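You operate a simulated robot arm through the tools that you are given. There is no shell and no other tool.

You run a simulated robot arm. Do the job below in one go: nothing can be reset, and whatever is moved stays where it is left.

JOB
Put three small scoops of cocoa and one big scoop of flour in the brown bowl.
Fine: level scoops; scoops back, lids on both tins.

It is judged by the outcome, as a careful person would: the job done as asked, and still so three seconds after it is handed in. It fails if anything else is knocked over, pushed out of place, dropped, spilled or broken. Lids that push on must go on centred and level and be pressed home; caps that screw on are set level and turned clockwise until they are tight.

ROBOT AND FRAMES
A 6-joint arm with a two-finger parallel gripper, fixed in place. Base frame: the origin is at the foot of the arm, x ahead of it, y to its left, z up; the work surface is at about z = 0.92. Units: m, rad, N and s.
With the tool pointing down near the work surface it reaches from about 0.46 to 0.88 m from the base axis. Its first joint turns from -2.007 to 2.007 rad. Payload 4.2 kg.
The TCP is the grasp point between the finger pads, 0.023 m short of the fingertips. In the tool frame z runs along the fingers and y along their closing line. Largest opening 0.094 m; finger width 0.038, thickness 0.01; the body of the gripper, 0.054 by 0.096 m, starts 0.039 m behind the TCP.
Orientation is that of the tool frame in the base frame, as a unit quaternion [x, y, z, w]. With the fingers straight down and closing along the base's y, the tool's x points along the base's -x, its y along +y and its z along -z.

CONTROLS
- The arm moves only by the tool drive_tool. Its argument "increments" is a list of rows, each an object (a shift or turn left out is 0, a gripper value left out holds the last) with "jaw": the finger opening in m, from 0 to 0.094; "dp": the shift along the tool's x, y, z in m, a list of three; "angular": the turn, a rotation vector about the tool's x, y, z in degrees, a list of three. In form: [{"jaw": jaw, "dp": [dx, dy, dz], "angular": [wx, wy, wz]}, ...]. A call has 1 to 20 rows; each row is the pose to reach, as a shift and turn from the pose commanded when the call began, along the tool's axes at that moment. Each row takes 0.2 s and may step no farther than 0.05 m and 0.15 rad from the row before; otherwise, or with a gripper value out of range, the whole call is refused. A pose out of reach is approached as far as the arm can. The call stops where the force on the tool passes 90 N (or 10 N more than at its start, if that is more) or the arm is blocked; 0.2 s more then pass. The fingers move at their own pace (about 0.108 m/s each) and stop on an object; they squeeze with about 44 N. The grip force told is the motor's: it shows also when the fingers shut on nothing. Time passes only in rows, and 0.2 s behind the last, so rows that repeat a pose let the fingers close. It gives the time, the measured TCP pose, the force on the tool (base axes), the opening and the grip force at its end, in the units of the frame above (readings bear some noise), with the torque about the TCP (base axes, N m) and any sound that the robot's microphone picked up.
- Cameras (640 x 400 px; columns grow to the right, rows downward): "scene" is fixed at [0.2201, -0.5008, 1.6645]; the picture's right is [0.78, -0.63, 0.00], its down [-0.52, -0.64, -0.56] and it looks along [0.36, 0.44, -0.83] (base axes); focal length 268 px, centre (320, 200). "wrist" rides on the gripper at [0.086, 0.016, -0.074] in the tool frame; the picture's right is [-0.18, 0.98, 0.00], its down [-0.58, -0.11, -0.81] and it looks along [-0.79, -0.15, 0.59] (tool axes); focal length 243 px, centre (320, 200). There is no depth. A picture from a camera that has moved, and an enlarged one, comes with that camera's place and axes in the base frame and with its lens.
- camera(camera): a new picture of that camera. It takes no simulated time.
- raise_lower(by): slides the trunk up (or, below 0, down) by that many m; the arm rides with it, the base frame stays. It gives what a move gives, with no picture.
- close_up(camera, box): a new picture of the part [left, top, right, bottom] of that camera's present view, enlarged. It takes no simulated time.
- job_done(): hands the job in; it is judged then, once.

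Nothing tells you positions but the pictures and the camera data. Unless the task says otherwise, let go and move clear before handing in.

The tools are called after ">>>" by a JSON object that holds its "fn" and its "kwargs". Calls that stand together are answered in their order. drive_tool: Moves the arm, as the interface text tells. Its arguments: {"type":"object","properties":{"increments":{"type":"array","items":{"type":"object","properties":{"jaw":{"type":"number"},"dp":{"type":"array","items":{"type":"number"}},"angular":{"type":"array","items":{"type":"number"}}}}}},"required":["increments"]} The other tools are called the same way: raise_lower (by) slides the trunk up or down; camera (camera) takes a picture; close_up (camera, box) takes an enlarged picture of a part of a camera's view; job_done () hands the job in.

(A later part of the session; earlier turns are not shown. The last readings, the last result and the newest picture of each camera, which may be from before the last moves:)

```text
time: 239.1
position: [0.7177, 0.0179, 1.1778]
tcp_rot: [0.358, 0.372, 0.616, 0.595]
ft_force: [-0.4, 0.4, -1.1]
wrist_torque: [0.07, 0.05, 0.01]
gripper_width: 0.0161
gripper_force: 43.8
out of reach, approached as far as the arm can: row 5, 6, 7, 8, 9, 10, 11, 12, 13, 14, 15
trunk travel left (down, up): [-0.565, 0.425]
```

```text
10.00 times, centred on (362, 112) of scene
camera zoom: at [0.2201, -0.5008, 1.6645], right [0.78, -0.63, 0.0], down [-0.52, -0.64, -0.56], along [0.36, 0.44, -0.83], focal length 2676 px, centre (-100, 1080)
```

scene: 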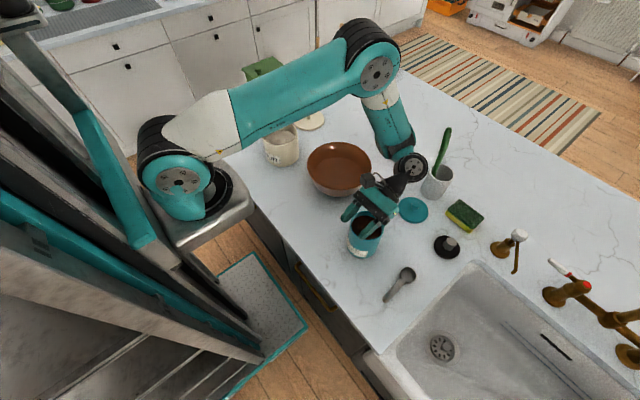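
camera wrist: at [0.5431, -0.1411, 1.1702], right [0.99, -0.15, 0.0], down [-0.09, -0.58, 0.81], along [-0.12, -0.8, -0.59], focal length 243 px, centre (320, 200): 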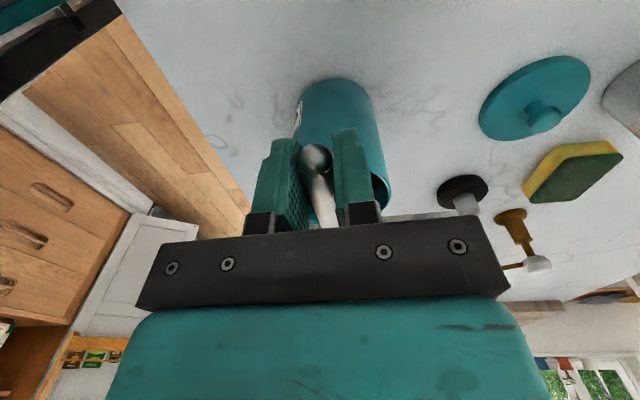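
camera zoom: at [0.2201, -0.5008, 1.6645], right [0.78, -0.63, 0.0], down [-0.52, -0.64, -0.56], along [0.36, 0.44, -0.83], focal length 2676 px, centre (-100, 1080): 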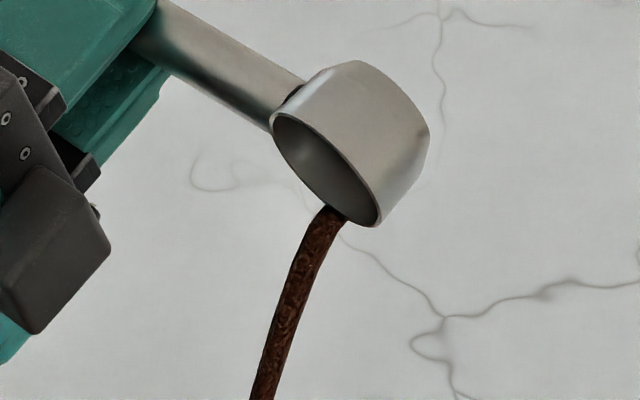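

>>> {"fn": "drive_tool", "kwargs": {"increments": [{"angular": [0, 0, 0]}, {"angular": [0, 0, 0]}, {"angular": [0, 0, 0]}, {"angular": [0, 0, 0]}, {"angular": [0, 0, 0]}, {"angular": [0, 0, 0]}, {"angular": [0, 0, 0]}, {"angular": [0, 0, 0]}, {"angular": [0, 0, 0]}, {"angular": [0, 0, 0]}, {"angular": [0, 0, 0]}, {"angular": [0, 0, 0]}, {"angular": [0, 0, 0]}, {"angular": [0, 0, 0]}, {"angular": [0, 0, 0]}, {"angular": [0, 0, 0]}, {"angular": [0, 0, 0]}, {"angular": [0, 0, 0]}]}}

>>> {"fn": "drive_tool", "kwargs": {"increments": [{"angular": [8, 0, 0]}, {"angular": [16, 0, 0]}, {"angular": [24, 0, 0]}, {"angular": [32, 0, 0]}, {"angular": [40, 0, 0]}]}}

>>> {"fn": "close_up", "kwargs": {"camera": "scene", "box": [260, 80, 420, 210]}}

>>> {"fn": "close_up", "kwargs": {"camera": "scene", "box": [342, 92, 382, 132]}}

```text
time: 242.9
position: [0.7173, 0.0197, 1.1788]
tcp_rot: [0.359, 0.372, 0.615, 0.595]
ft_force: [-0.3, -0.5, -1.4]
wrist_torque: [0.08, 0.03, -0.01]
gripper_width: 0.0162
gripper_force: 43.7
trunk travel left (down, up): [-0.565, 0.425]
```

```text
time: 244.1
position: [0.7184, 0.0184, 1.1774]
tcp_rot: [0.54, 0.56, 0.452, 0.437]
ft_force: [-0.7, 0.0, -1.7]
wrist_torque: [0.07, 0.0, 0.01]
gripper_width: 0.0164
gripper_force: 44.7
trunk travel left (down, up): [-0.565, 0.425]
```

```text
3.08 times, centred on (340, 145) of scene
camera zoom: at [0.2201, -0.5008, 1.6645], right [0.78, -0.63, 0.0], down [-0.52, -0.64, -0.56], along [0.36, 0.44, -0.83], focal length 824 px, centre (258, 369)
```

zoom: 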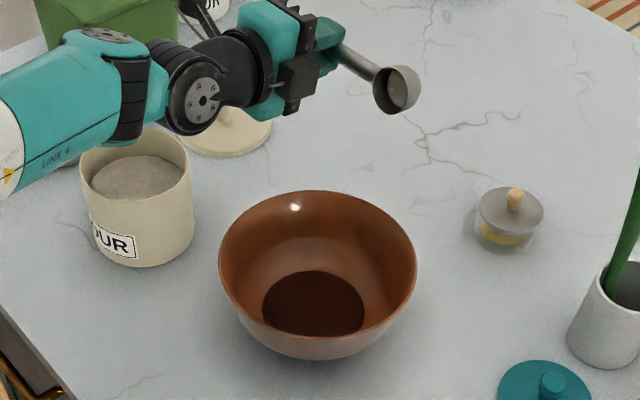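

```text
10.00 times, centred on (362, 112) of scene
camera zoom: at [0.2201, -0.5008, 1.6645], right [0.78, -0.63, 0.0], down [-0.52, -0.64, -0.56], along [0.36, 0.44, -0.83], focal length 2676 px, centre (-100, 1080)
```

zoom: 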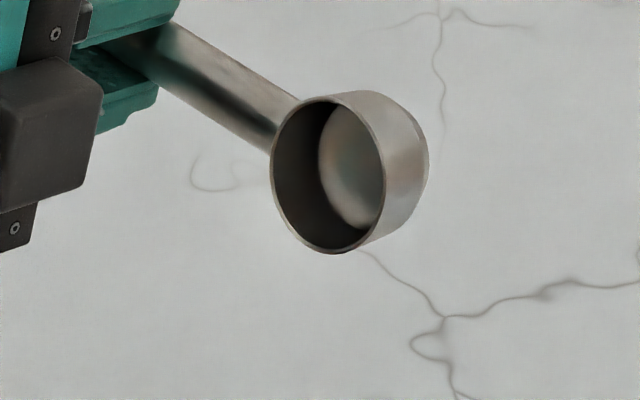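

The second scoop is fully in and the cup is clean. The handle has crept about 1 cm through the fingers, so I'll set the scoop down at its place and regrip it before the third scoop. First back to level.

>>> {"fn": "raise_lower", "kwargs": {"by": 0.06}}

>>> {"fn": "drive_tool", "kwargs": {"increments": [{"dp": [0, -0.015, -0.003], "angular": [8, 0, 0]}, {"dp": [0, -0.03, -0.006], "angular": [16, 0, 0]}, {"dp": [0, -0.045, -0.01], "angular": [24, 0, 0]}, {"dp": [0, -0.06, -0.014], "angular": [32, 0, 0]}, {"dp": [0, -0.068, -0.016], "angular": [40, 0, 0]}, {"dp": [0, -0.068, -0.016], "angular": [48, 0, 0]}, {"dp": [0, -0.068, -0.016], "angular": [56, 0, 0]}, {"dp": [0, -0.068, -0.016], "angular": [64, 0, 0]}, {"dp": [0, -0.068, -0.016], "angular": [72, 0, 0]}, {"dp": [0, -0.068, -0.016], "angular": [76, 0, 0]}]}}

```text
time: 245.1
position: [0.7179, 0.0181, 1.239]
tcp_rot: [0.54, 0.559, 0.453, 0.437]
ft_force: [0.5, -0.3, -0.9]
wrist_torque: [0.08, 0.0, 0.0]
gripper_width: 0.0161
gripper_force: 44.0
trunk travel left (down, up): [-0.625, 0.365]
```

```text
time: 247.3
position: [0.687, 0.0182, 1.1757]
tcp_rot: [0.694, 0.72, 0.012, 0.012]
ft_force: [0.5, -0.3, -1.0]
wrist_torque: [0.04, 0.0, -0.01]
gripper_width: 0.0159
gripper_force: 44.2
trunk travel left (down, up): [-0.625, 0.365]
```

>>> {"fn": "drive_tool", "kwargs": {"increments": [{"dp": [-0.0301, -0.0206, 0], "angular": [1, 0, 0]}, {"dp": [-0.0603, -0.0411, 0], "angular": [1.9, 0, 0]}, {"dp": [-0.0904, -0.0617, 0], "angular": [1.9, 0, 0]}, {"dp": [-0.1206, -0.0822, 0], "angular": [1.9, 0, 0]}, {"dp": [-0.1507, -0.1028, 0], "angular": [1.9, 0, 0]}, {"dp": [-0.1808, -0.1233, 0], "angular": [1.9, 0, 0]}, {"dp": [-0.211, -0.1439, 0], "angular": [1.9, 0, 0]}, {"dp": [-0.2411, -0.1644, 0], "angular": [1.9, 0, 0]}]}}

>>> {"fn": "raise_lower", "kwargs": {"by": 0.3}}

>>> {"fn": "close_up", "kwargs": {"camera": "scene", "box": [310, 120, 450, 230]}}

```text
time: 249.1
position: [0.5316, -0.23, 1.1695]
tcp_rot: [0.694, 0.72, 0.0, 0.0]
ft_force: [0.5, 0.1, -1.2]
wrist_torque: [0.03, 0.01, 0.02]
gripper_width: 0.0162
gripper_force: 43.7
trunk travel left (down, up): [-0.625, 0.365]
```

```text
time: 252.1
position: [0.5315, -0.2289, 1.4694]
tcp_rot: [0.695, 0.719, 0.001, 0.002]
ft_force: [-0.1, -0.2, -0.6]
wrist_torque: [0.08, -0.01, 0.01]
gripper_width: 0.0161
gripper_force: 43.4
trunk travel left (down, up): [-0.925, 0.065]
```

```text
3.64 times, centred on (380, 175) of scene
camera zoom: at [0.2201, -0.5008, 1.6645], right [0.78, -0.63, 0.0], down [-0.52, -0.64, -0.56], along [0.36, 0.44, -0.83], focal length 973 px, centre (102, 291)
```

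zoom: 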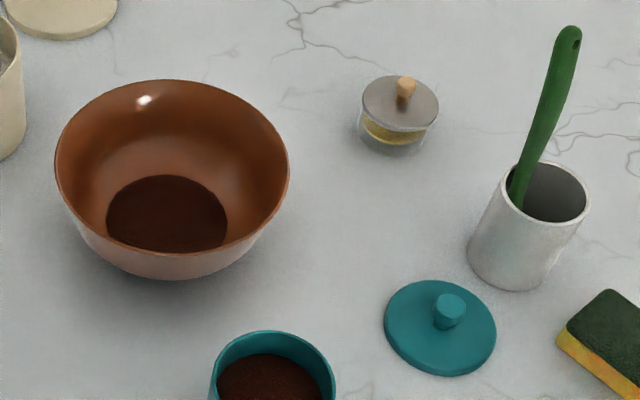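

>>> {"fn": "drive_tool", "kwargs": {"increments": [{"dp": [-0.0197, -0.0062, 0.0308], "angular": [0, 0, -7.6]}, {"dp": [-0.0394, -0.0125, 0.0615], "angular": [0, 0, -15.2]}, {"dp": [-0.0591, -0.0187, 0.0923], "angular": [0, 0, -22.8]}, {"dp": [-0.0788, -0.0249, 0.123], "angular": [0, 0, -30.4]}, {"dp": [-0.0985, -0.0312, 0.1538], "angular": [0, 0, -38]}, {"dp": [-0.1183, -0.0374, 0.1845], "angular": [0, 0, -45.6]}, {"dp": [-0.138, -0.0436, 0.2153], "angular": [0, 0, -53.2]}, {"dp": [-0.1577, -0.0499, 0.246], "angular": [0, 0, -60.8]}, {"dp": [-0.1774, -0.0561, 0.2768], "angular": [0, 0, -68.4]}, {"dp": [-0.1971, -0.0623, 0.3075], "angular": [0, 0, -76]}, {"dp": [-0.2168, -0.0686, 0.3383], "angular": [0, 0, -83.6]}, {"dp": [-0.2365, -0.0748, 0.369], "angular": [0, 0, -91.2]}]}}

>>> {"fn": "camera", "kwargs": {"camera": "wrist"}}

>>> {"fn": "close_up", "kwargs": {"camera": "scene", "box": [350, 200, 470, 300]}}

```text
time: 254.7
position: [0.4642, -0.4697, 1.1002]
tcp_rot: [-0.028, 1.0, -0.002, 0.001]
ft_force: [0.0, -0.2, -0.9]
wrist_torque: [-0.05, 0.08, 0.0]
gripper_width: 0.0161
gripper_force: 43.8
trunk travel left (down, up): [-0.925, 0.065]
```

```text
taken
camera wrist: at [0.3774, -0.457, 1.1758], right [0.13, 0.99, 0.0], down [0.59, -0.07, 0.81], along [0.8, -0.1, -0.59], focal length 243 px, centre (320, 200)
```

wrist: 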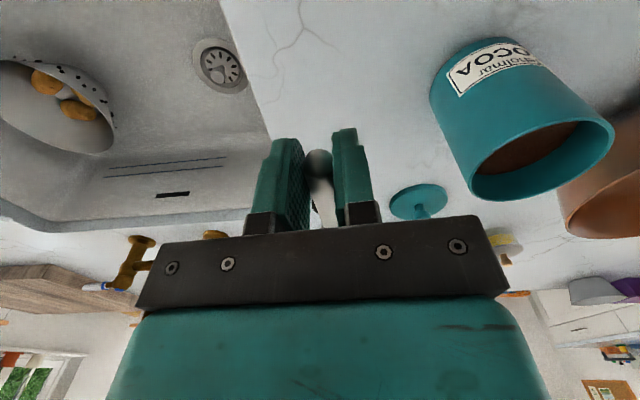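

```text
4.00 times, centred on (410, 250) of scene
camera zoom: at [0.2201, -0.5008, 1.6645], right [0.78, -0.63, 0.0], down [-0.52, -0.64, -0.56], along [0.36, 0.44, -0.83], focal length 1070 px, centre (-40, 0)
```

zoom: 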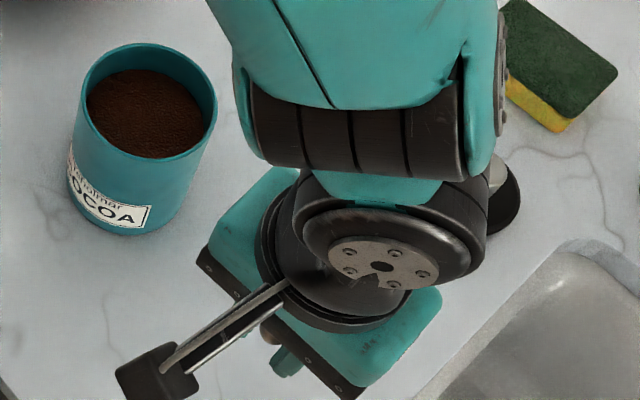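

Lowering the scoop to the counter at its original spot to regrip.

>>> {"fn": "drive_tool", "kwargs": {"increments": [{"dp": [0, 0, 0.04]}, {"dp": [0, 0, 0.08]}, {"dp": [0, 0, 0.12]}, {"dp": [0, 0, 0.143]}, {"dp": [0, 0, 0.15]}, {"dp": [0, 0, 0.153]}]}}

>>> {"fn": "close_up", "kwargs": {"camera": "wrist", "box": [240, 100, 400, 240]}}

```text
time: 256.1
position: [0.4635, -0.4687, 0.9484]
tcp_rot: [-0.028, 1.0, -0.001, 0.002]
ft_force: [-2.7, 1.3, 12.9]
wrist_torque: [0.19, -1.03, 0.2]
gripper_width: 0.0164
gripper_force: 43.5
trunk travel left (down, up): [-0.925, 0.065]
```

```text
2.86 times, centred on (320, 170) of wrist
camera zoom: at [0.3772, -0.457, 1.0233], right [0.13, 0.99, 0.0], down [0.58, -0.07, 0.81], along [0.8, -0.11, -0.59], focal length 693 px, centre (320, 286)
```

zoom: 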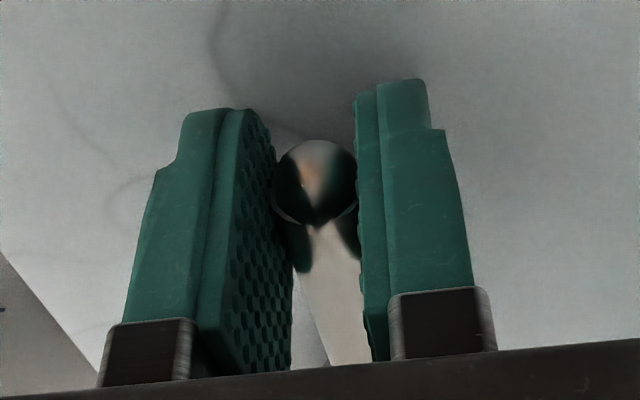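

The cup touches the counter. I'll open the fingers and look at where the scoop lies.

>>> {"fn": "drive_tool", "kwargs": {"increments": [{"jaw": 0.03}, {"jaw": 0.05}, {"jaw": 0.05}]}}

>>> {"fn": "drive_tool", "kwargs": {"increments": [{"dp": [0, 0, -0.025]}, {"dp": [0, 0, -0.05]}]}}

>>> {"fn": "close_up", "kwargs": {"camera": "wrist", "box": [240, 60, 400, 220]}}

```text
time: 256.9
position: [0.4657, -0.4684, 0.9477]
tcp_rot: [-0.028, 1.0, 0.001, 0.001]
ft_force: [-0.1, -0.2, 0.3]
wrist_torque: [-0.01, 0.0, 0.0]
gripper_width: 0.0501
gripper_force: 0.0
trunk travel left (down, up): [-0.925, 0.065]
```

```text
time: 257.5
position: [0.4649, -0.4694, 0.9968]
tcp_rot: [-0.028, 1.0, 0.0, 0.001]
ft_force: [0.1, -1.0, -0.4]
wrist_torque: [0.01, 0.06, -0.04]
gripper_width: 0.05
gripper_force: 0.0
trunk travel left (down, up): [-0.925, 0.065]
```

```text
2.50 times, centred on (320, 140) of wrist
camera zoom: at [0.3772, -0.4564, 1.0727], right [0.13, 0.99, 0.0], down [0.59, -0.08, 0.81], along [0.8, -0.1, -0.59], focal length 606 px, centre (320, 350)
```

zoom: 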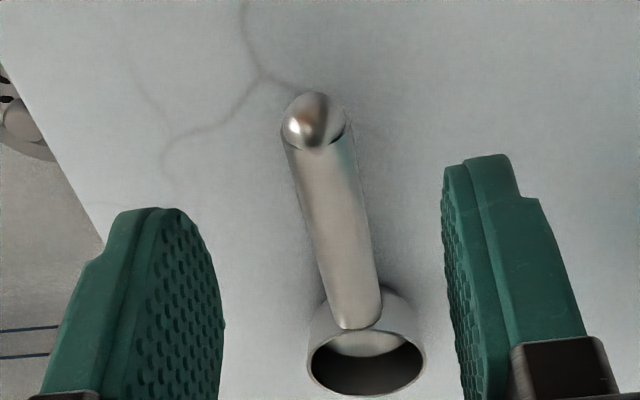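

The scoop lies flat, within a few mm of its original place. I'll regrip about 1 cm closer to the cup.

>>> {"fn": "drive_tool", "kwargs": {"increments": [{"dp": [-0.0106, 0.0018, 0.01]}, {"dp": [-0.0106, 0.0018, 0.035]}, {"dp": [-0.0106, 0.0018, 0.048]}, {"dp": [-0.0106, 0.0018, 0.0528]}, {"dp": [-0.0106, 0.0018, 0.0528]}]}}

>>> {"fn": "drive_tool", "kwargs": {"increments": [{"jaw": 0.03}, {"jaw": 0.02}, {"jaw": 0.01}, {"jaw": 0.0}, {"jaw": 0.0}, {"jaw": 0.0}]}}

>>> {"fn": "drive_tool", "kwargs": {"increments": [{"dp": [0, 0, -0.005]}, {"dp": [0, 0, -0.015]}, {"dp": [0, 0, -0.03]}, {"dp": [0, 0, -0.06]}, {"dp": [0, 0, -0.1]}, {"dp": [0, 0, -0.14]}, {"dp": [0, 0, -0.18]}, {"dp": [0, 0, -0.22]}]}}

```text
time: 258.7
position: [0.4755, -0.4662, 0.945]
tcp_rot: [-0.027, 1.0, 0.0, 0.001]
ft_force: [0.8, 0.2, 0.7]
wrist_torque: [0.04, 0.0, 0.02]
gripper_width: 0.0499
gripper_force: 0.1
trunk travel left (down, up): [-0.925, 0.065]
```

```text
time: 260.1
position: [0.4752, -0.4664, 0.9452]
tcp_rot: [-0.028, 1.0, 0.0, 0.001]
ft_force: [0.1, -0.4, -0.8]
wrist_torque: [0.0, 0.03, -0.04]
gripper_width: 0.0161
gripper_force: 44.7
trunk travel left (down, up): [-0.925, 0.065]
```

```text
time: 261.9
position: [0.4753, -0.4661, 1.1645]
tcp_rot: [-0.028, 1.0, -0.001, -0.001]
ft_force: [0.5, -1.2, -0.3]
wrist_torque: [0.04, 0.06, -0.01]
gripper_width: 0.0163
gripper_force: 44.1
trunk travel left (down, up): [-0.925, 0.065]
```

Held again. Back to the pre-dig pose over the cocoa tin.

>>> {"fn": "drive_tool", "kwargs": {"increments": [{"dp": [0.004, 0.039, 0.005], "angular": [0, 0, 0.8]}, {"dp": [0.009, 0.078, 0.015], "angular": [0, 0, 1.6]}, {"dp": [0.014, 0.117, 0.03], "angular": [0, 0, 2.4]}, {"dp": [0.0187, 0.1544, 0.0455], "angular": [0, 0, 3.2]}, {"dp": [0.0187, 0.1544, 0.0455], "angular": [0, 0, 3.2]}]}}

>>> {"fn": "close_up", "kwargs": {"camera": "scene", "box": [310, 160, 430, 260]}}

```text
time: 263.1
position: [0.4476, -0.3134, 1.1182]
tcp_rot: [0.0, 1.0, 0.0, 0.0]
ft_force: [0.1, -0.3, -0.7]
wrist_torque: [-0.03, 0.05, 0.03]
gripper_width: 0.0165
gripper_force: 43.7
trunk travel left (down, up): [-0.925, 0.065]
```

```text
4.00 times, centred on (370, 210) of scene
camera zoom: at [0.2201, -0.5008, 1.6645], right [0.78, -0.63, 0.0], down [-0.52, -0.64, -0.56], along [0.36, 0.44, -0.83], focal length 1070 px, centre (120, 160)
```

zoom: 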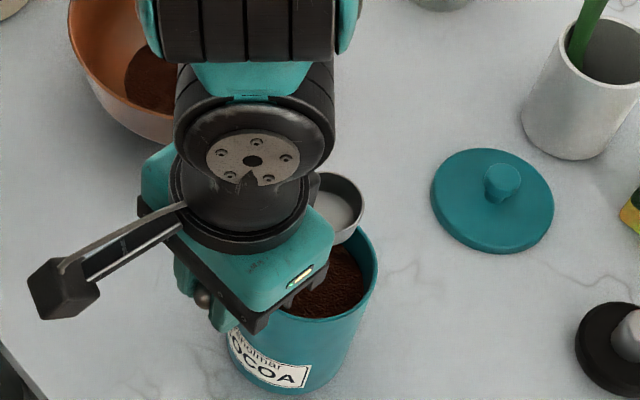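

Third scoop: tipping nose-down into the tin mouth, a bit steeper since the cocoa is lower now.

>>> {"fn": "drive_tool", "kwargs": {"increments": [{"dp": [0.0009, 0.0005, -0.0116], "angular": [0, 8, 0]}, {"dp": [-0.0015, 0.001, -0.0229], "angular": [0, 16, 0]}, {"dp": [-0.0054, 0.0015, -0.0338], "angular": [0, 24, 0]}, {"dp": [-0.0108, 0.002, -0.0441], "angular": [0, 32, 0]}, {"dp": [-0.0175, 0.002, -0.0535], "angular": [0, 40, 0]}, {"dp": [-0.0256, 0.002, -0.0518], "angular": [0, 48, 0]}, {"dp": [-0.0347, 0.002, -0.049], "angular": [0, 56, 0]}, {"dp": [-0.0446, 0.002, -0.0348], "angular": [0, 64, 0]}, {"dp": [-0.0499, 0.002, -0.0187], "angular": [0, 68, 0]}, {"dp": [-0.0499, 0.002, -0.0187], "angular": [0, 68, 0]}]}}

>>> {"fn": "close_up", "kwargs": {"camera": "scene", "box": [330, 180, 410, 250]}}

```text
time: 265.3
position: [0.4882, -0.3056, 1.1355]
tcp_rot: [0.0, 0.83, 0.0, -0.557]
ft_force: [0.4, -0.3, -0.7]
wrist_torque: [-0.05, -0.13, -0.04]
gripper_width: 0.0165
gripper_force: 44.0
out of reach, approached as far as the arm can: row 9, 10
trunk travel left (down, up): [-0.925, 0.065]
```

```text
5.71 times, centred on (370, 215) of scene
camera zoom: at [0.2201, -0.5008, 1.6645], right [0.78, -0.63, 0.0], down [-0.52, -0.64, -0.56], along [0.36, 0.44, -0.83], focal length 1529 px, centre (34, 114)
```

zoom: 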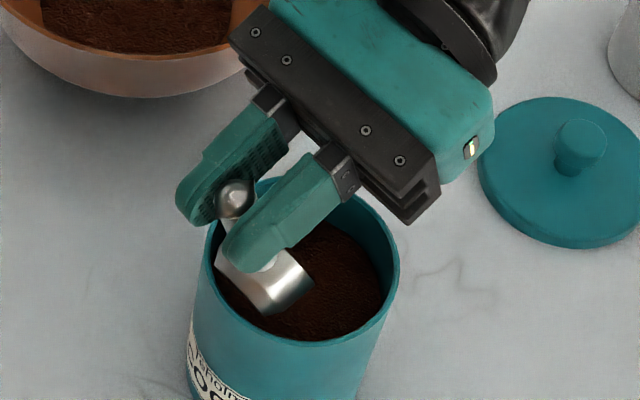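

The steep tilt is just past the reach limit up here and the tool sat 9 mm back. I'll use 65° as before and recentre over the tin before going in.

>>> {"fn": "drive_tool", "kwargs": {"increments": [{"dp": [-0.004, -0.003, -0.0024], "angular": [0, -1.5, 0]}, {"dp": [-0.0079, -0.0058, -0.0047], "angular": [0, -2.7, 0]}, {"dp": [-0.0079, -0.0058, -0.0047], "angular": [0, -2.7, 0]}]}}

>>> {"fn": "close_up", "kwargs": {"camera": "scene", "box": [330, 180, 410, 250]}}

```text
time: 266.1
position: [0.496, -0.3119, 1.1297]
tcp_rot: [0.001, 0.842, 0.001, -0.539]
ft_force: [0.8, 1.2, -1.3]
wrist_torque: [0.02, 0.03, -0.04]
gripper_width: 0.0166
gripper_force: 43.9
trunk travel left (down, up): [-0.925, 0.065]
```

```text
5.71 times, centred on (370, 215) of scene
camera zoom: at [0.2201, -0.5008, 1.6645], right [0.78, -0.63, 0.0], down [-0.52, -0.64, -0.56], along [0.36, 0.44, -0.83], focal length 1529 px, centre (34, 114)
```

zoom: 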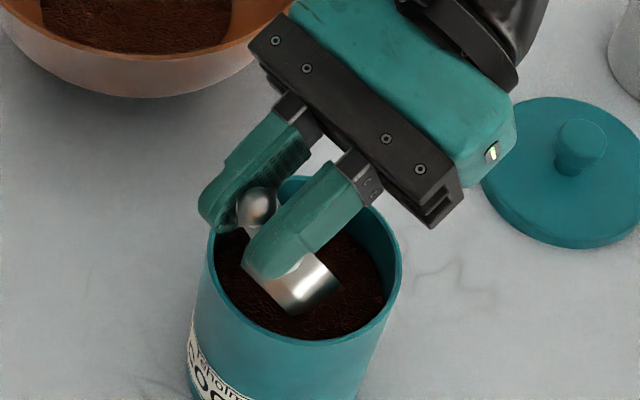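

Centred again and clear. I'll go down toward the far side so there's depth to spare, then level and lift.

>>> {"fn": "drive_tool", "kwargs": {"increments": [{"dp": [-0.0207, 0, -0.0097]}, {"dp": [-0.0442, 0, -0.0009]}, {"dp": [-0.0623, 0, 0.0075]}, {"dp": [-0.0664, 0, 0.0072]}, {"dp": [-0.0664, 0, 0.0072]}, {"dp": [-0.0628, 0, 0.0095], "angular": [0, -2, 0]}, {"dp": [-0.0511, 0, 0.0128], "angular": [0, -8, 0]}, {"dp": [-0.0458, 0, 0.0211], "angular": [0, -16, 0]}, {"dp": [-0.0434, 0, 0.029], "angular": [0, -24, 0]}, {"dp": [-0.0389, 0, 0.0356], "angular": [0, -32, 0]}, {"dp": [-0.0365, 0, 0.0424], "angular": [0, -40, 0]}, {"dp": [-0.0349, 0, 0.0477], "angular": [0, -48, 0]}, {"dp": [-0.0363, 0, 0.0524], "angular": [0, -56, 0]}, {"dp": [-0.0388, 0, 0.0556], "angular": [0, -64, 0]}, {"dp": [-0.0324, 0, 0.0537], "angular": [0, -65.2, 0]}]}}

>>> {"fn": "close_up", "kwargs": {"camera": "scene", "box": [330, 180, 410, 250]}}

```text
time: 269.3
position: [0.4607, -0.3119, 1.0763]
tcp_rot: [-0.001, 1.0, 0.0, 0.0]
ft_force: [0.3, -0.4, -1.0]
wrist_torque: [0.0, 0.06, -0.03]
gripper_width: 0.0166
gripper_force: 44.1
out of reach, approached as far as the arm can: row 1, 2, 3, 4, 5
trunk travel left (down, up): [-0.925, 0.065]
```

```text
5.71 times, centred on (370, 215) of scene
camera zoom: at [0.2201, -0.5008, 1.6645], right [0.78, -0.63, 0.0], down [-0.52, -0.64, -0.56], along [0.36, 0.44, -0.83], focal length 1529 px, centre (34, 114)
```

zoom: 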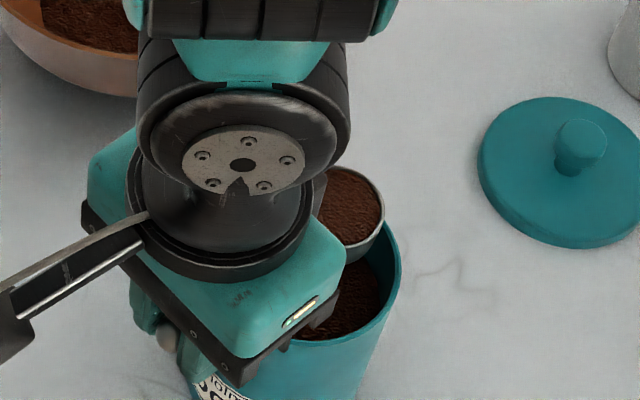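

Full again. Swinging around the cup to check it.

>>> {"fn": "drive_tool", "kwargs": {"increments": [{"dp": [0.0002, 0.0116, -0.005], "angular": [0, 0, 8]}, {"dp": [-0.0012, 0.0229, -0.01], "angular": [0, 0, 16]}, {"dp": [-0.0042, 0.0338, -0.015], "angular": [0, 0, 24]}, {"dp": [-0.0086, 0.044, -0.02], "angular": [0, 0, 32]}, {"dp": [-0.0144, 0.0534, -0.02], "angular": [0, 0, 40]}, {"dp": [-0.0215, 0.0617, -0.02], "angular": [0, 0, 48]}, {"dp": [-0.0296, 0.0688, -0.02], "angular": [0, 0, 56]}, {"dp": [-0.0386, 0.0746, -0.02], "angular": [0, 0, 64]}, {"dp": [-0.0474, 0.0789, -0.02], "angular": [0, 0, 72]}, {"dp": [-0.0576, 0.0817, -0.02], "angular": [0, 0, 80]}, {"dp": [-0.0681, 0.083, -0.02], "angular": [0, 0, 88]}]}}

>>> {"fn": "close_up", "kwargs": {"camera": "scene", "box": [360, 206, 382, 228]}}

>>> {"fn": "close_up", "kwargs": {"camera": "scene", "box": [340, 180, 400, 230]}}

```text
time: 271.7
position: [0.5289, -0.229, 1.0976]
tcp_rot: [0.696, 0.718, 0.001, -0.001]
ft_force: [0.5, -0.7, -0.6]
wrist_torque: [0.05, -0.01, 0.01]
gripper_width: 0.0167
gripper_force: 43.7
trunk travel left (down, up): [-0.925, 0.065]
```

```text
16.00 times, centred on (371, 217) of scene
camera zoom: at [0.2201, -0.5008, 1.6645], right [0.78, -0.63, 0.0], down [-0.52, -0.64, -0.56], along [0.36, 0.44, -0.83], focal length 4282 px, centre (-496, -72)
```

zoom: 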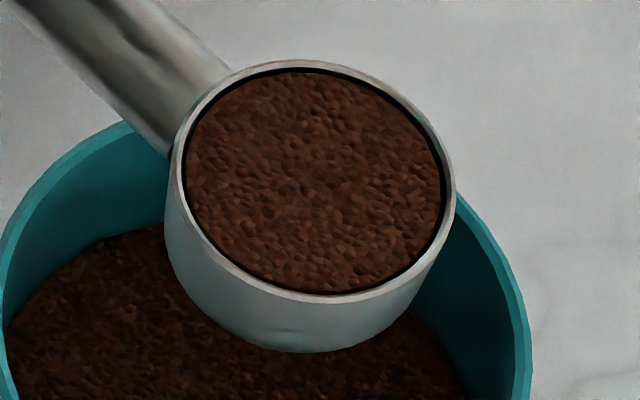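

```text
8.00 times, centred on (370, 205) of scene
camera zoom: at [0.2201, -0.5008, 1.6645], right [0.78, -0.63, 0.0], down [-0.52, -0.64, -0.56], along [0.36, 0.44, -0.83], focal length 2141 px, centre (-80, 160)
```

zoom: 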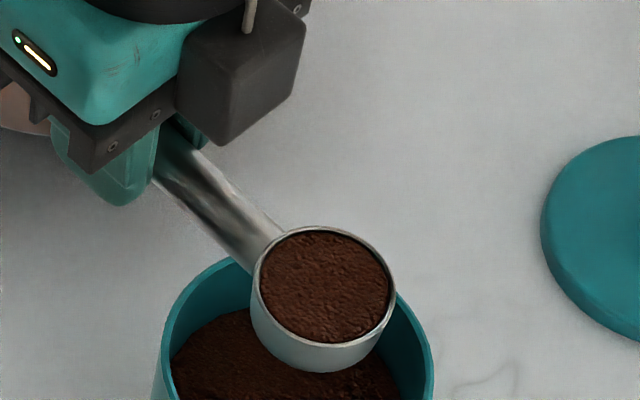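

Level. Lifting, lowering the trunk, and going to the bowl for the third cocoa pour.

>>> {"fn": "drive_tool", "kwargs": {"increments": [{"dp": [0, 0, -0.02]}, {"dp": [0, 0, -0.055]}, {"dp": [0, 0, -0.095]}, {"dp": [0, 0, -0.135]}, {"dp": [0, 0, -0.175]}, {"dp": [0, 0, -0.215]}, {"dp": [0, 0, -0.255]}, {"dp": [0, 0, -0.295]}, {"dp": [0, 0, -0.335]}, {"dp": [0, 0, -0.362]}, {"dp": [0, 0, -0.372]}]}}

>>> {"fn": "raise_lower", "kwargs": {"by": -0.3}}

>>> {"fn": "drive_tool", "kwargs": {"increments": [{"dp": [0.01, 0.0068, 0]}, {"dp": [0.032, 0.0218, 0]}, {"dp": [0.063, 0.043, 0]}, {"dp": [0.096, 0.0655, 0]}, {"dp": [0.13, 0.0887, 0]}, {"dp": [0.163, 0.1113, 0]}, {"dp": [0.193, 0.1318, 0]}, {"dp": [0.218, 0.1488, 0]}, {"dp": [0.232, 0.1584, 0]}, {"dp": [0.2376, 0.1622, 0]}]}}

>>> {"fn": "close_up", "kwargs": {"camera": "scene", "box": [260, 80, 420, 210]}}

```text
time: 274.1
position: [0.5284, -0.2283, 1.4704]
tcp_rot: [0.694, 0.72, 0.0, 0.0]
ft_force: [0.5, 0.0, 0.0]
wrist_torque: [0.04, 0.01, 0.0]
gripper_width: 0.0165
gripper_force: 44.1
trunk travel left (down, up): [-0.925, 0.065]
```

```text
time: 277.1
position: [0.5296, -0.2283, 1.1694]
tcp_rot: [0.694, 0.72, -0.001, 0.0]
ft_force: [0.7, 0.0, -1.0]
wrist_torque: [0.07, 0.0, -0.03]
gripper_width: 0.0167
gripper_force: 44.2
trunk travel left (down, up): [-0.625, 0.365]
```

```text
time: 279.3
position: [0.6841, 0.0145, 1.1696]
tcp_rot: [0.695, 0.719, 0.0, 0.001]
ft_force: [0.0, 0.2, -1.5]
wrist_torque: [0.08, 0.01, 0.03]
gripper_width: 0.0166
gripper_force: 43.8
trunk travel left (down, up): [-0.625, 0.365]
```

```text
3.08 times, centred on (340, 145) of scene
camera zoom: at [0.2201, -0.5008, 1.6645], right [0.78, -0.63, 0.0], down [-0.52, -0.64, -0.56], along [0.36, 0.44, -0.83], focal length 824 px, centre (258, 369)
```

zoom: 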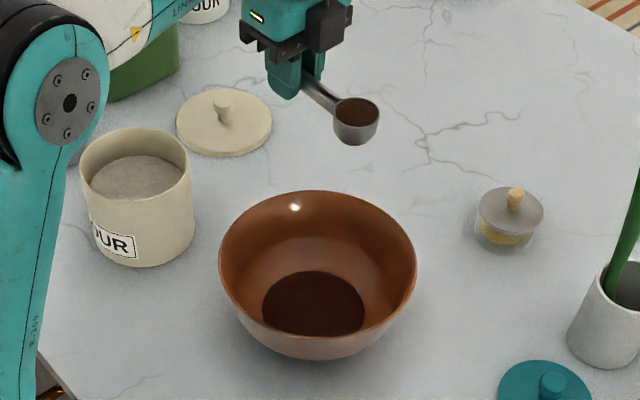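

>>> {"fn": "drive_tool", "kwargs": {"increments": [{"dp": [0, 0.008, 0], "angular": [-8, 0, 0]}, {"dp": [0, 0.016, 0], "angular": [-16, 0, 0]}, {"dp": [0, 0.024, 0], "angular": [-24, 0, 0]}, {"dp": [0, 0.03, 0], "angular": [-32, 0, 0]}, {"dp": [0, 0.03, 0], "angular": [-40, 0, 0]}, {"dp": [0, 0.03, 0], "angular": [-48, 0, 0]}, {"dp": [0, 0.03, 0], "angular": [-56, 0, 0]}, {"dp": [0, 0.03, 0], "angular": [-64, 0, 0]}, {"dp": [0, 0.03, 0], "angular": [-72, 0, 0]}, {"dp": [0, 0.03, 0], "angular": [-80, 0, 0]}, {"dp": [0, 0.03, 0], "angular": [-88, 0, 0]}, {"dp": [0, 0.03, 0], "angular": [-96, 0, 0]}, {"dp": [0, 0.03, 0], "angular": [-102, 0, 0]}, {"dp": [0, 0.03, 0], "angular": [-108, 0, 0]}, {"dp": [0, 0.03, 0], "angular": [-108, 0, 0]}, {"dp": [0, 0.03, 0], "angular": [-108, 0, 0]}, {"dp": [0, 0.03, 0], "angular": [-108, 0, 0]}, {"dp": [0, 0.03, 0], "angular": [-108, 0, 0]}, {"dp": [0, 0.03, 0], "angular": [-108, 0, 0]}, {"dp": [0, 0.03, 0], "angular": [-108, 0, 0]}]}}

>>> {"fn": "drive_tool", "kwargs": {"increments": [{"angular": [0, 0, 0]}, {"angular": [0, 0, 0]}, {"angular": [0, 0, 0]}, {"angular": [0, 0, 0]}, {"angular": [0, 0, 0]}, {"angular": [0, 0, 0]}, {"angular": [0, 0, 0]}, {"angular": [0, 0, 0]}, {"angular": [0, 0, 0]}, {"angular": [0, 0, 0]}, {"angular": [0, 0, 0]}, {"angular": [0, 0, 0]}, {"angular": [0, 0, 0]}, {"angular": [0, 0, 0]}, {"angular": [0, 0, 0]}]}}

>>> {"fn": "close_up", "kwargs": {"camera": "scene", "box": [260, 80, 420, 210]}}

```text
time: 283.5
position: [0.7143, 0.0152, 1.1714]
tcp_rot: [0.41, 0.424, 0.581, 0.561]
ft_force: [-0.7, -0.1, -1.1]
wrist_torque: [0.05, 0.05, -0.05]
gripper_width: 0.0167
gripper_force: 44.1
trunk travel left (down, up): [-0.625, 0.365]
```

```text
time: 286.7
position: [0.7135, 0.0161, 1.1705]
tcp_rot: [0.41, 0.424, 0.581, 0.561]
ft_force: [-0.1, -0.3, -1.3]
wrist_torque: [0.04, 0.02, 0.01]
gripper_width: 0.0167
gripper_force: 44.0
trunk travel left (down, up): [-0.625, 0.365]
```

```text
3.08 times, centred on (340, 145) of scene
camera zoom: at [0.2201, -0.5008, 1.6645], right [0.78, -0.63, 0.0], down [-0.52, -0.64, -0.56], along [0.36, 0.44, -0.83], focal length 824 px, centre (258, 369)
```

zoom: 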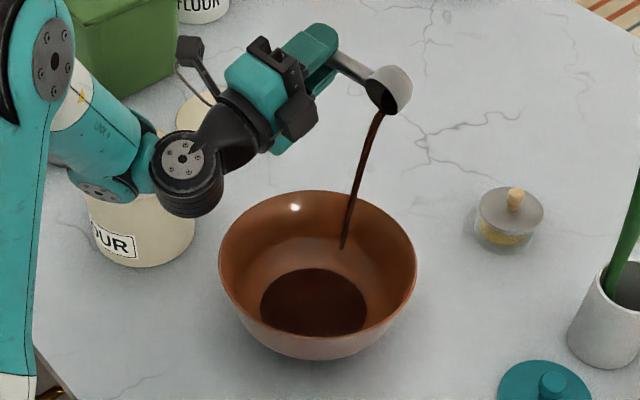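

Now the final tilt with the trunk 6 cm lower to empty it completely.

>>> {"fn": "drive_tool", "kwargs": {"increments": [{"angular": [8, 0, 0]}, {"angular": [16, 0, 0]}, {"angular": [24, 0, 0]}, {"dp": [0, 0.029, 0.009], "angular": [28, 0, 0]}, {"dp": [0, 0.0571, 0.0185], "angular": [28, 0, 0]}]}}

>>> {"fn": "raise_lower", "kwargs": {"by": -0.06}}

>>> {"fn": "drive_tool", "kwargs": {"increments": [{"angular": [-8, 0, 0]}, {"angular": [-16, 0, 0]}, {"angular": [-24, 0, 0]}, {"angular": [-32, 0, 0]}, {"angular": [-36, 0, 0]}, {"angular": [-36, 0, 0]}, {"angular": [-36, 0, 0]}, {"angular": [-36, 0, 0]}, {"angular": [-36, 0, 0]}, {"angular": [-36, 0, 0]}, {"angular": [-36, 0, 0]}, {"angular": [-36, 0, 0]}, {"angular": [-36, 0, 0]}, {"angular": [-36, 0, 0]}, {"angular": [-36, 0, 0]}, {"angular": [-36, 0, 0]}, {"angular": [-36, 0, 0]}, {"angular": [-36, 0, 0]}, {"angular": [-36, 0, 0]}, {"angular": [-36, 0, 0]}]}}

>>> {"fn": "close_up", "kwargs": {"camera": "scene", "box": [342, 92, 382, 132]}}

```text
time: 287.9
position: [0.7125, 0.0155, 1.2284]
tcp_rot: [0.532, 0.551, 0.463, 0.446]
ft_force: [0.1, -0.6, -1.7]
wrist_torque: [0.02, 0.0, 0.02]
gripper_width: 0.0165
gripper_force: 43.5
trunk travel left (down, up): [-0.625, 0.365]
```

```text
time: 288.9
position: [0.7137, 0.0155, 1.168]
tcp_rot: [0.532, 0.551, 0.462, 0.447]
ft_force: [-0.4, -0.2, -0.9]
wrist_torque: [0.03, 0.02, -0.01]
gripper_width: 0.0166
gripper_force: 44.3
trunk travel left (down, up): [-0.565, 0.425]
```

```text
time: 293.1
position: [0.713, 0.0149, 1.1698]
tcp_rot: [0.368, 0.381, 0.61, 0.589]
ft_force: [0.2, 0.9, -0.6]
wrist_torque: [0.04, 0.03, 0.0]
gripper_width: 0.0165
gripper_force: 44.4
trunk travel left (down, up): [-0.565, 0.425]
```

```text
10.00 times, centred on (362, 112) of scene
camera zoom: at [0.2201, -0.5008, 1.6645], right [0.78, -0.63, 0.0], down [-0.52, -0.64, -0.56], along [0.36, 0.44, -0.83], focal length 2676 px, centre (-100, 1080)
```

zoom: 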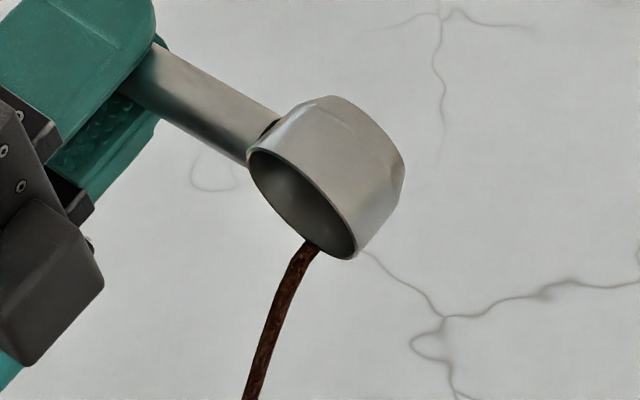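

>>> {"fn": "drive_tool", "kwargs": {"increments": [{"angular": [0, 0, 0]}, {"angular": [0, 0, 0]}, {"angular": [0, 0, 0]}, {"angular": [0, 0, 0]}, {"angular": [0, 0, 0]}, {"angular": [0, 0, 0]}, {"angular": [0, 0, 0]}, {"angular": [0, 0, 0]}, {"angular": [0, 0, 0]}, {"angular": [0, 0, 0]}, {"angular": [0, 0, 0]}, {"angular": [0, 0, 0]}, {"angular": [0, 0, 0]}, {"angular": [0, 0, 0]}, {"angular": [0, 0, 0]}, {"angular": [0, 0, 0]}, {"angular": [0, 0, 0]}, {"angular": [0, 0, 0]}, {"angular": [0, 0, 0]}, {"angular": [0, 0, 0]}]}}

>>> {"fn": "drive_tool", "kwargs": {"increments": [{"angular": [8, 0, 0]}, {"angular": [16, 0, 0]}, {"angular": [24, 0, 0]}, {"angular": [32, 0, 0]}, {"angular": [40, 0, 0]}]}}

>>> {"fn": "close_up", "kwargs": {"camera": "scene", "box": [260, 80, 420, 210]}}

>>> {"fn": "close_up", "kwargs": {"camera": "scene", "box": [342, 92, 382, 132]}}

```text
time: 297.3
position: [0.7136, 0.0145, 1.1686]
tcp_rot: [0.369, 0.381, 0.61, 0.589]
ft_force: [-0.1, 0.4, -0.9]
wrist_torque: [0.04, 0.01, 0.01]
gripper_width: 0.0162
gripper_force: 44.8
trunk travel left (down, up): [-0.565, 0.425]
```

```text
time: 298.5
position: [0.7141, 0.0161, 1.1681]
tcp_rot: [0.547, 0.568, 0.442, 0.427]
ft_force: [0.9, 0.1, -0.3]
wrist_torque: [0.06, -0.02, -0.03]
gripper_width: 0.0162
gripper_force: 43.4
trunk travel left (down, up): [-0.565, 0.425]
```

```text
3.08 times, centred on (340, 145) of scene
camera zoom: at [0.2201, -0.5008, 1.6645], right [0.78, -0.63, 0.0], down [-0.52, -0.64, -0.56], along [0.36, 0.44, -0.83], focal length 824 px, centre (258, 369)
```

zoom: 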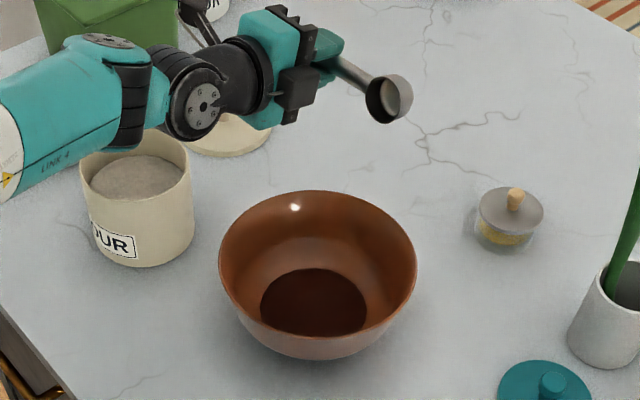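

```text
10.00 times, centred on (362, 112) of scene
camera zoom: at [0.2201, -0.5008, 1.6645], right [0.78, -0.63, 0.0], down [-0.52, -0.64, -0.56], along [0.36, 0.44, -0.83], focal length 2676 px, centre (-100, 1080)
```

zoom: 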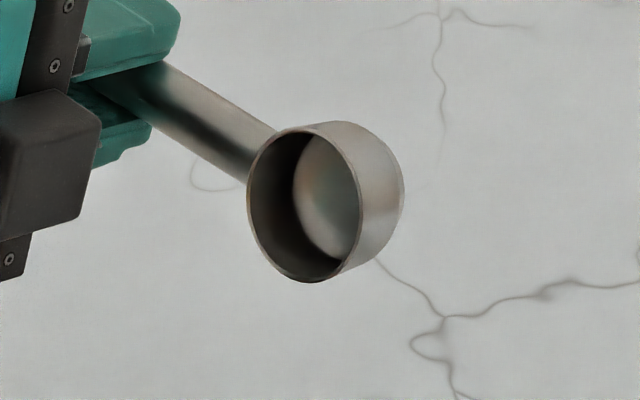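

Three scoops of cocoa are in. Now I'll return the small scoop to its original spot on the counter.

>>> {"fn": "raise_lower", "kwargs": {"by": 0.06}}

>>> {"fn": "drive_tool", "kwargs": {"increments": [{"dp": [0, -0.015, -0.003], "angular": [8, 0, 0]}, {"dp": [0, -0.03, -0.006], "angular": [16, 0, 0]}, {"dp": [0, -0.045, -0.01], "angular": [24, 0, 0]}, {"dp": [0, -0.056, -0.013], "angular": [32, 0, 0]}, {"dp": [0, -0.056, -0.013], "angular": [40, 0, 0]}, {"dp": [0, -0.056, -0.013], "angular": [48, 0, 0]}, {"dp": [0, -0.056, -0.013], "angular": [56, 0, 0]}, {"dp": [0, -0.056, -0.013], "angular": [64, 0, 0]}, {"dp": [0, -0.056, -0.013], "angular": [72, 0, 0]}, {"dp": [0, -0.056, -0.013], "angular": [75.8, 0, 0]}]}}

>>> {"fn": "drive_tool", "kwargs": {"increments": [{"dp": [-0.0301, -0.0206, 0]}, {"dp": [-0.0603, -0.0411, 0]}, {"dp": [-0.0904, -0.0617, 0]}, {"dp": [-0.1206, -0.0822, 0]}, {"dp": [-0.1507, -0.1028, 0]}, {"dp": [-0.1808, -0.1233, 0]}, {"dp": [-0.211, -0.1439, 0]}, {"dp": [-0.2411, -0.1644, 0]}]}}

>>> {"fn": "close_up", "kwargs": {"camera": "scene", "box": [330, 150, 430, 230]}}

```text
time: 299.5
position: [0.7139, 0.0153, 1.2291]
tcp_rot: [0.547, 0.567, 0.443, 0.428]
ft_force: [0.9, -0.2, -0.5]
wrist_torque: [0.04, 0.0, -0.01]
gripper_width: 0.0162
gripper_force: 43.7
trunk travel left (down, up): [-0.625, 0.365]
```

```text
time: 301.7
position: [0.6869, 0.014, 1.1777]
tcp_rot: [0.695, 0.719, 0.001, 0.001]
ft_force: [0.3, 0.1, 0.4]
wrist_torque: [0.09, 0.02, 0.03]
gripper_width: 0.0166
gripper_force: 44.1
trunk travel left (down, up): [-0.625, 0.365]
```

```text
time: 303.5
position: [0.5316, -0.2308, 1.1768]
tcp_rot: [0.694, 0.72, 0.002, 0.0]
ft_force: [0.4, -0.2, -1.1]
wrist_torque: [0.02, 0.01, -0.02]
gripper_width: 0.0164
gripper_force: 44.1
trunk travel left (down, up): [-0.625, 0.365]
```

```text
5.00 times, centred on (380, 190) of scene
camera zoom: at [0.2201, -0.5008, 1.6645], right [0.78, -0.63, 0.0], down [-0.52, -0.64, -0.56], along [0.36, 0.44, -0.83], focal length 1338 px, centre (20, 250)
```

zoom: 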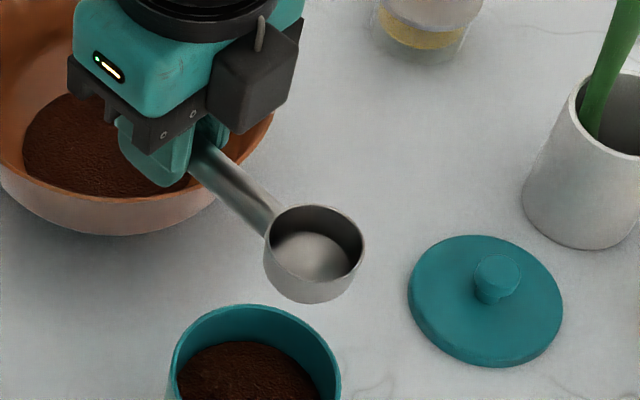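

>>> {"fn": "raise_lower", "kwargs": {"by": 0.3}}

>>> {"fn": "drive_tool", "kwargs": {"increments": [{"dp": [-0.0196, -0.0058, 0.0314], "angular": [0, 0, -7.6]}, {"dp": [-0.0391, -0.0116, 0.0628], "angular": [0, 0, -15.2]}, {"dp": [-0.0587, -0.0174, 0.0942], "angular": [0, 0, -22.8]}, {"dp": [-0.0782, -0.0232, 0.1256], "angular": [0, 0, -30.4]}, {"dp": [-0.0978, -0.029, 0.157], "angular": [0, 0, -38]}, {"dp": [-0.1174, -0.0349, 0.1884], "angular": [0, 0, -45.6]}, {"dp": [-0.1369, -0.0407, 0.2198], "angular": [0, 0, -53.2]}, {"dp": [-0.1565, -0.0465, 0.2512], "angular": [0, 0, -60.8]}, {"dp": [-0.176, -0.0523, 0.2826], "angular": [0, 0, -68.4]}, {"dp": [-0.1956, -0.0581, 0.314], "angular": [0, 0, -76]}, {"dp": [-0.2151, -0.0639, 0.3454], "angular": [0, 0, -83.6]}, {"dp": [-0.2347, -0.0697, 0.3768], "angular": [0, 0, -91.1]}]}}

>>> {"fn": "drive_tool", "kwargs": {"increments": [{"dp": [0, 0, 0.04]}, {"dp": [0, 0, 0.08]}, {"dp": [0, 0, 0.12]}, {"dp": [0, 0, 0.14]}, {"dp": [0, 0, 0.146]}, {"dp": [0, 0, 0.149]}]}}

```text
time: 306.5
position: [0.5328, -0.2314, 1.4772]
tcp_rot: [0.695, 0.719, 0.001, 0.001]
ft_force: [-0.8, 0.4, -1.3]
wrist_torque: [0.08, 0.01, 0.01]
gripper_width: 0.0163
gripper_force: 44.2
trunk travel left (down, up): [-0.925, 0.065]
```

```text
time: 309.1
position: [0.47, -0.4685, 1.0995]
tcp_rot: [-0.028, 1.0, 0.0, 0.002]
ft_force: [0.3, -0.2, -1.2]
wrist_torque: [-0.01, 0.05, 0.02]
gripper_width: 0.0163
gripper_force: 44.1
trunk travel left (down, up): [-0.925, 0.065]
```

```text
time: 310.5
position: [0.4721, -0.4691, 0.951]
tcp_rot: [-0.027, 1.0, 0.0, 0.003]
ft_force: [0.0, 0.4, -1.5]
wrist_torque: [0.01, 0.04, -0.04]
gripper_width: 0.0164
gripper_force: 44.3
trunk travel left (down, up): [-0.925, 0.065]
```

>>> {"fn": "drive_tool", "kwargs": {"increments": [{"dp": [0, 0, 0.001]}, {"dp": [0, 0, 0.002]}, {"dp": [0, 0, 0.003]}, {"dp": [0, 0, 0.003]}]}}

```text
time: 311.5
position: [0.4714, -0.4691, 0.949]
tcp_rot: [-0.027, 1.0, 0.0, 0.0]
ft_force: [-0.1, 0.3, 0.0]
wrist_torque: [-0.01, 0.06, -0.04]
gripper_width: 0.0162
gripper_force: 43.8
trunk travel left (down, up): [-0.925, 0.065]
```

>>> {"fn": "drive_tool", "kwargs": {"increments": [{"dp": [0, 0, 0.001]}, {"dp": [0, 0, 0.002]}, {"dp": [0, 0, 0.003]}, {"dp": [0, 0, 0.003]}]}}

```text
time: 312.5
position: [0.4732, -0.4695, 0.9469]
tcp_rot: [-0.028, 1.0, -0.001, 0.003]
ft_force: [-1.6, 1.0, 18.3]
wrist_torque: [0.16, -1.23, 0.09]
gripper_width: 0.0162
gripper_force: 44.1
trunk travel left (down, up): [-0.925, 0.065]
```

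The cup rests on the counter. I'll open the fingers and rise straight up.

>>> {"fn": "drive_tool", "kwargs": {"increments": [{"jaw": 0.025}, {"jaw": 0.04}, {"jaw": 0.05}, {"jaw": 0.05}]}}

>>> {"fn": "drive_tool", "kwargs": {"increments": [{"dp": [0, 0, -0.02]}, {"dp": [0, 0, -0.05]}, {"dp": [0, 0, -0.09]}, {"dp": [0, 0, -0.13]}, {"dp": [0, 0, -0.17]}, {"dp": [0, 0, -0.21]}]}}

>>> {"fn": "close_up", "kwargs": {"camera": "scene", "box": [370, 250, 450, 310]}}

>>> {"fn": "camera", "kwargs": {"camera": "wrist"}}

```text
time: 313.5
position: [0.4717, -0.4686, 0.9452]
tcp_rot: [-0.026, 1.0, 0.0, 0.002]
ft_force: [-0.2, 0.6, 0.8]
wrist_torque: [-0.01, -0.02, -0.01]
gripper_width: 0.0498
gripper_force: 0.1
trunk travel left (down, up): [-0.925, 0.065]
```

```text
time: 314.9
position: [0.4705, -0.4693, 1.1554]
tcp_rot: [-0.026, 1.0, 0.0, 0.001]
ft_force: [-0.1, -0.4, 0.1]
wrist_torque: [0.04, -0.03, 0.0]
gripper_width: 0.0498
gripper_force: 0.1
trunk travel left (down, up): [-0.925, 0.065]
```

```text
6.67 times, centred on (410, 280) of scene
camera zoom: at [0.2201, -0.5008, 1.6645], right [0.78, -0.63, 0.0], down [-0.52, -0.64, -0.56], along [0.36, 0.44, -0.83], focal length 1784 px, centre (-280, -333)
```

zoom: 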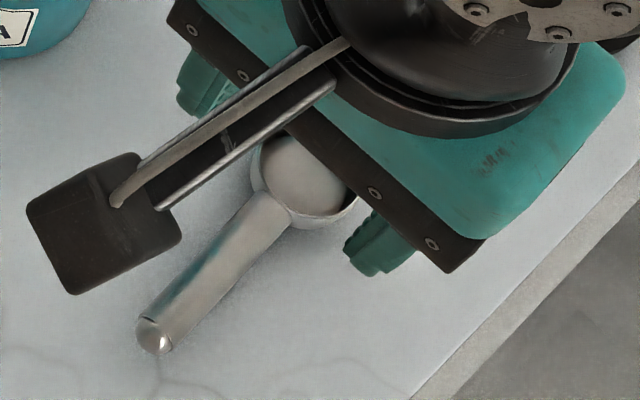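

```text
taken
camera wrist: at [0.3838, -0.4575, 1.2311], right [0.13, 0.99, 0.0], down [0.58, -0.08, 0.81], along [0.8, -0.11, -0.59], focal length 243 px, centre (320, 200)
```

wrist: 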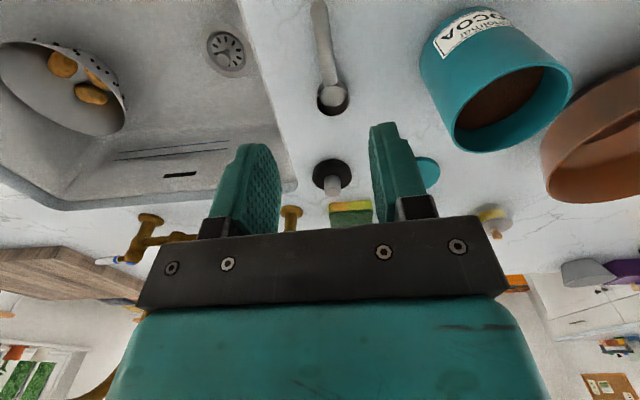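

The small scoop is exactly back in place. Next I'll move over to the flour side and measure the big scoop and flour tin.

>>> {"fn": "drive_tool", "kwargs": {"increments": [{"dp": [-0.0005, 0.04, -0.02]}, {"dp": [-0.001, 0.085, -0.04]}, {"dp": [-0.0015, 0.13, -0.06]}, {"dp": [-0.002, 0.175, -0.08]}, {"dp": [-0.0025, 0.22, -0.1]}, {"dp": [-0.003, 0.265, -0.12]}, {"dp": [-0.0035, 0.31, -0.12]}, {"dp": [-0.004, 0.355, -0.12]}, {"dp": [-0.0045, 0.4, -0.12]}, {"dp": [-0.005, 0.445, -0.12]}, {"dp": [-0.0055, 0.49, -0.12]}, {"dp": [-0.006, 0.535, -0.12]}, {"dp": [-0.0065, 0.58, -0.12]}, {"dp": [-0.007, 0.625, -0.12]}, {"dp": [-0.0075, 0.67, -0.12]}, {"dp": [-0.0075, 0.7206, -0.12]}]}}

```text
refused: row 16 steps farther than a row can; nothing moved
```

>>> {"fn": "drive_tool", "kwargs": {"increments": [{"dp": [-0.0005, 0.04, -0.02]}, {"dp": [-0.001, 0.085, -0.04]}, {"dp": [-0.0015, 0.13, -0.06]}, {"dp": [-0.002, 0.175, -0.08]}, {"dp": [-0.0025, 0.22, -0.1]}, {"dp": [-0.003, 0.265, -0.12]}, {"dp": [-0.0035, 0.31, -0.12]}, {"dp": [-0.004, 0.355, -0.12]}, {"dp": [-0.0045, 0.4, -0.12]}, {"dp": [-0.005, 0.445, -0.12]}, {"dp": [-0.0055, 0.49, -0.12]}, {"dp": [-0.006, 0.535, -0.12]}, {"dp": [-0.0065, 0.58, -0.12]}, {"dp": [-0.007, 0.625, -0.12]}, {"dp": [-0.0075, 0.67, -0.12]}, {"dp": [-0.0075, 0.715, -0.12]}]}}

>>> {"fn": "camera", "kwargs": {"camera": "wrist"}}

>>> {"fn": "camera", "kwargs": {"camera": "scene"}}

```text
time: 318.3
position: [0.4392, 0.2454, 1.2761]
tcp_rot: [-0.026, 1.0, 0.0, 0.001]
ft_force: [-0.4, 0.3, 0.0]
wrist_torque: [0.02, -0.03, -0.03]
gripper_width: 0.05
gripper_force: 0.0
out of reach, approached as far as the arm can: row 8, 9
trunk travel left (down, up): [-0.925, 0.065]
```

```text
taken
camera wrist: at [0.352, 0.2575, 1.3513], right [0.13, 0.99, 0.0], down [0.58, -0.08, 0.81], along [0.8, -0.11, -0.59], focal length 243 px, centre (320, 200)
```

wrist: 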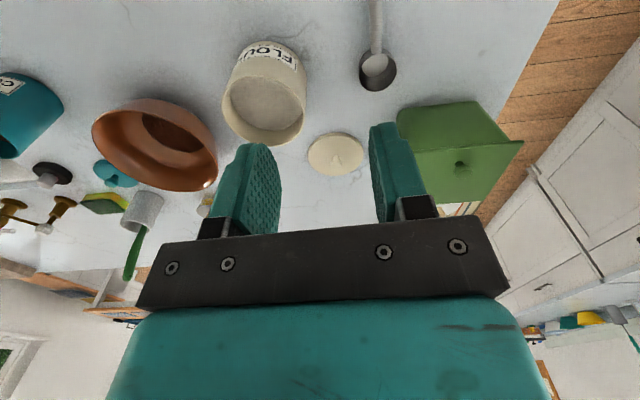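

```text
taken
```

scene: 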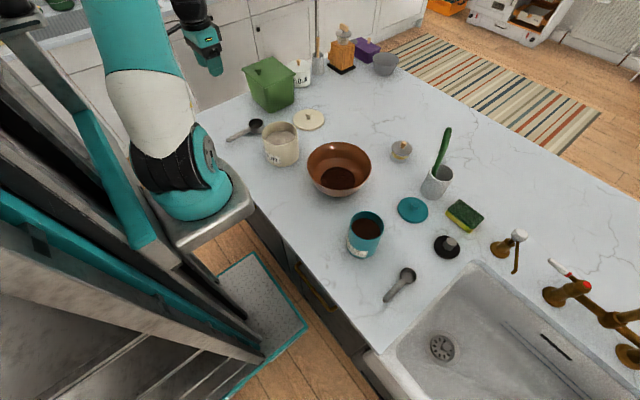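

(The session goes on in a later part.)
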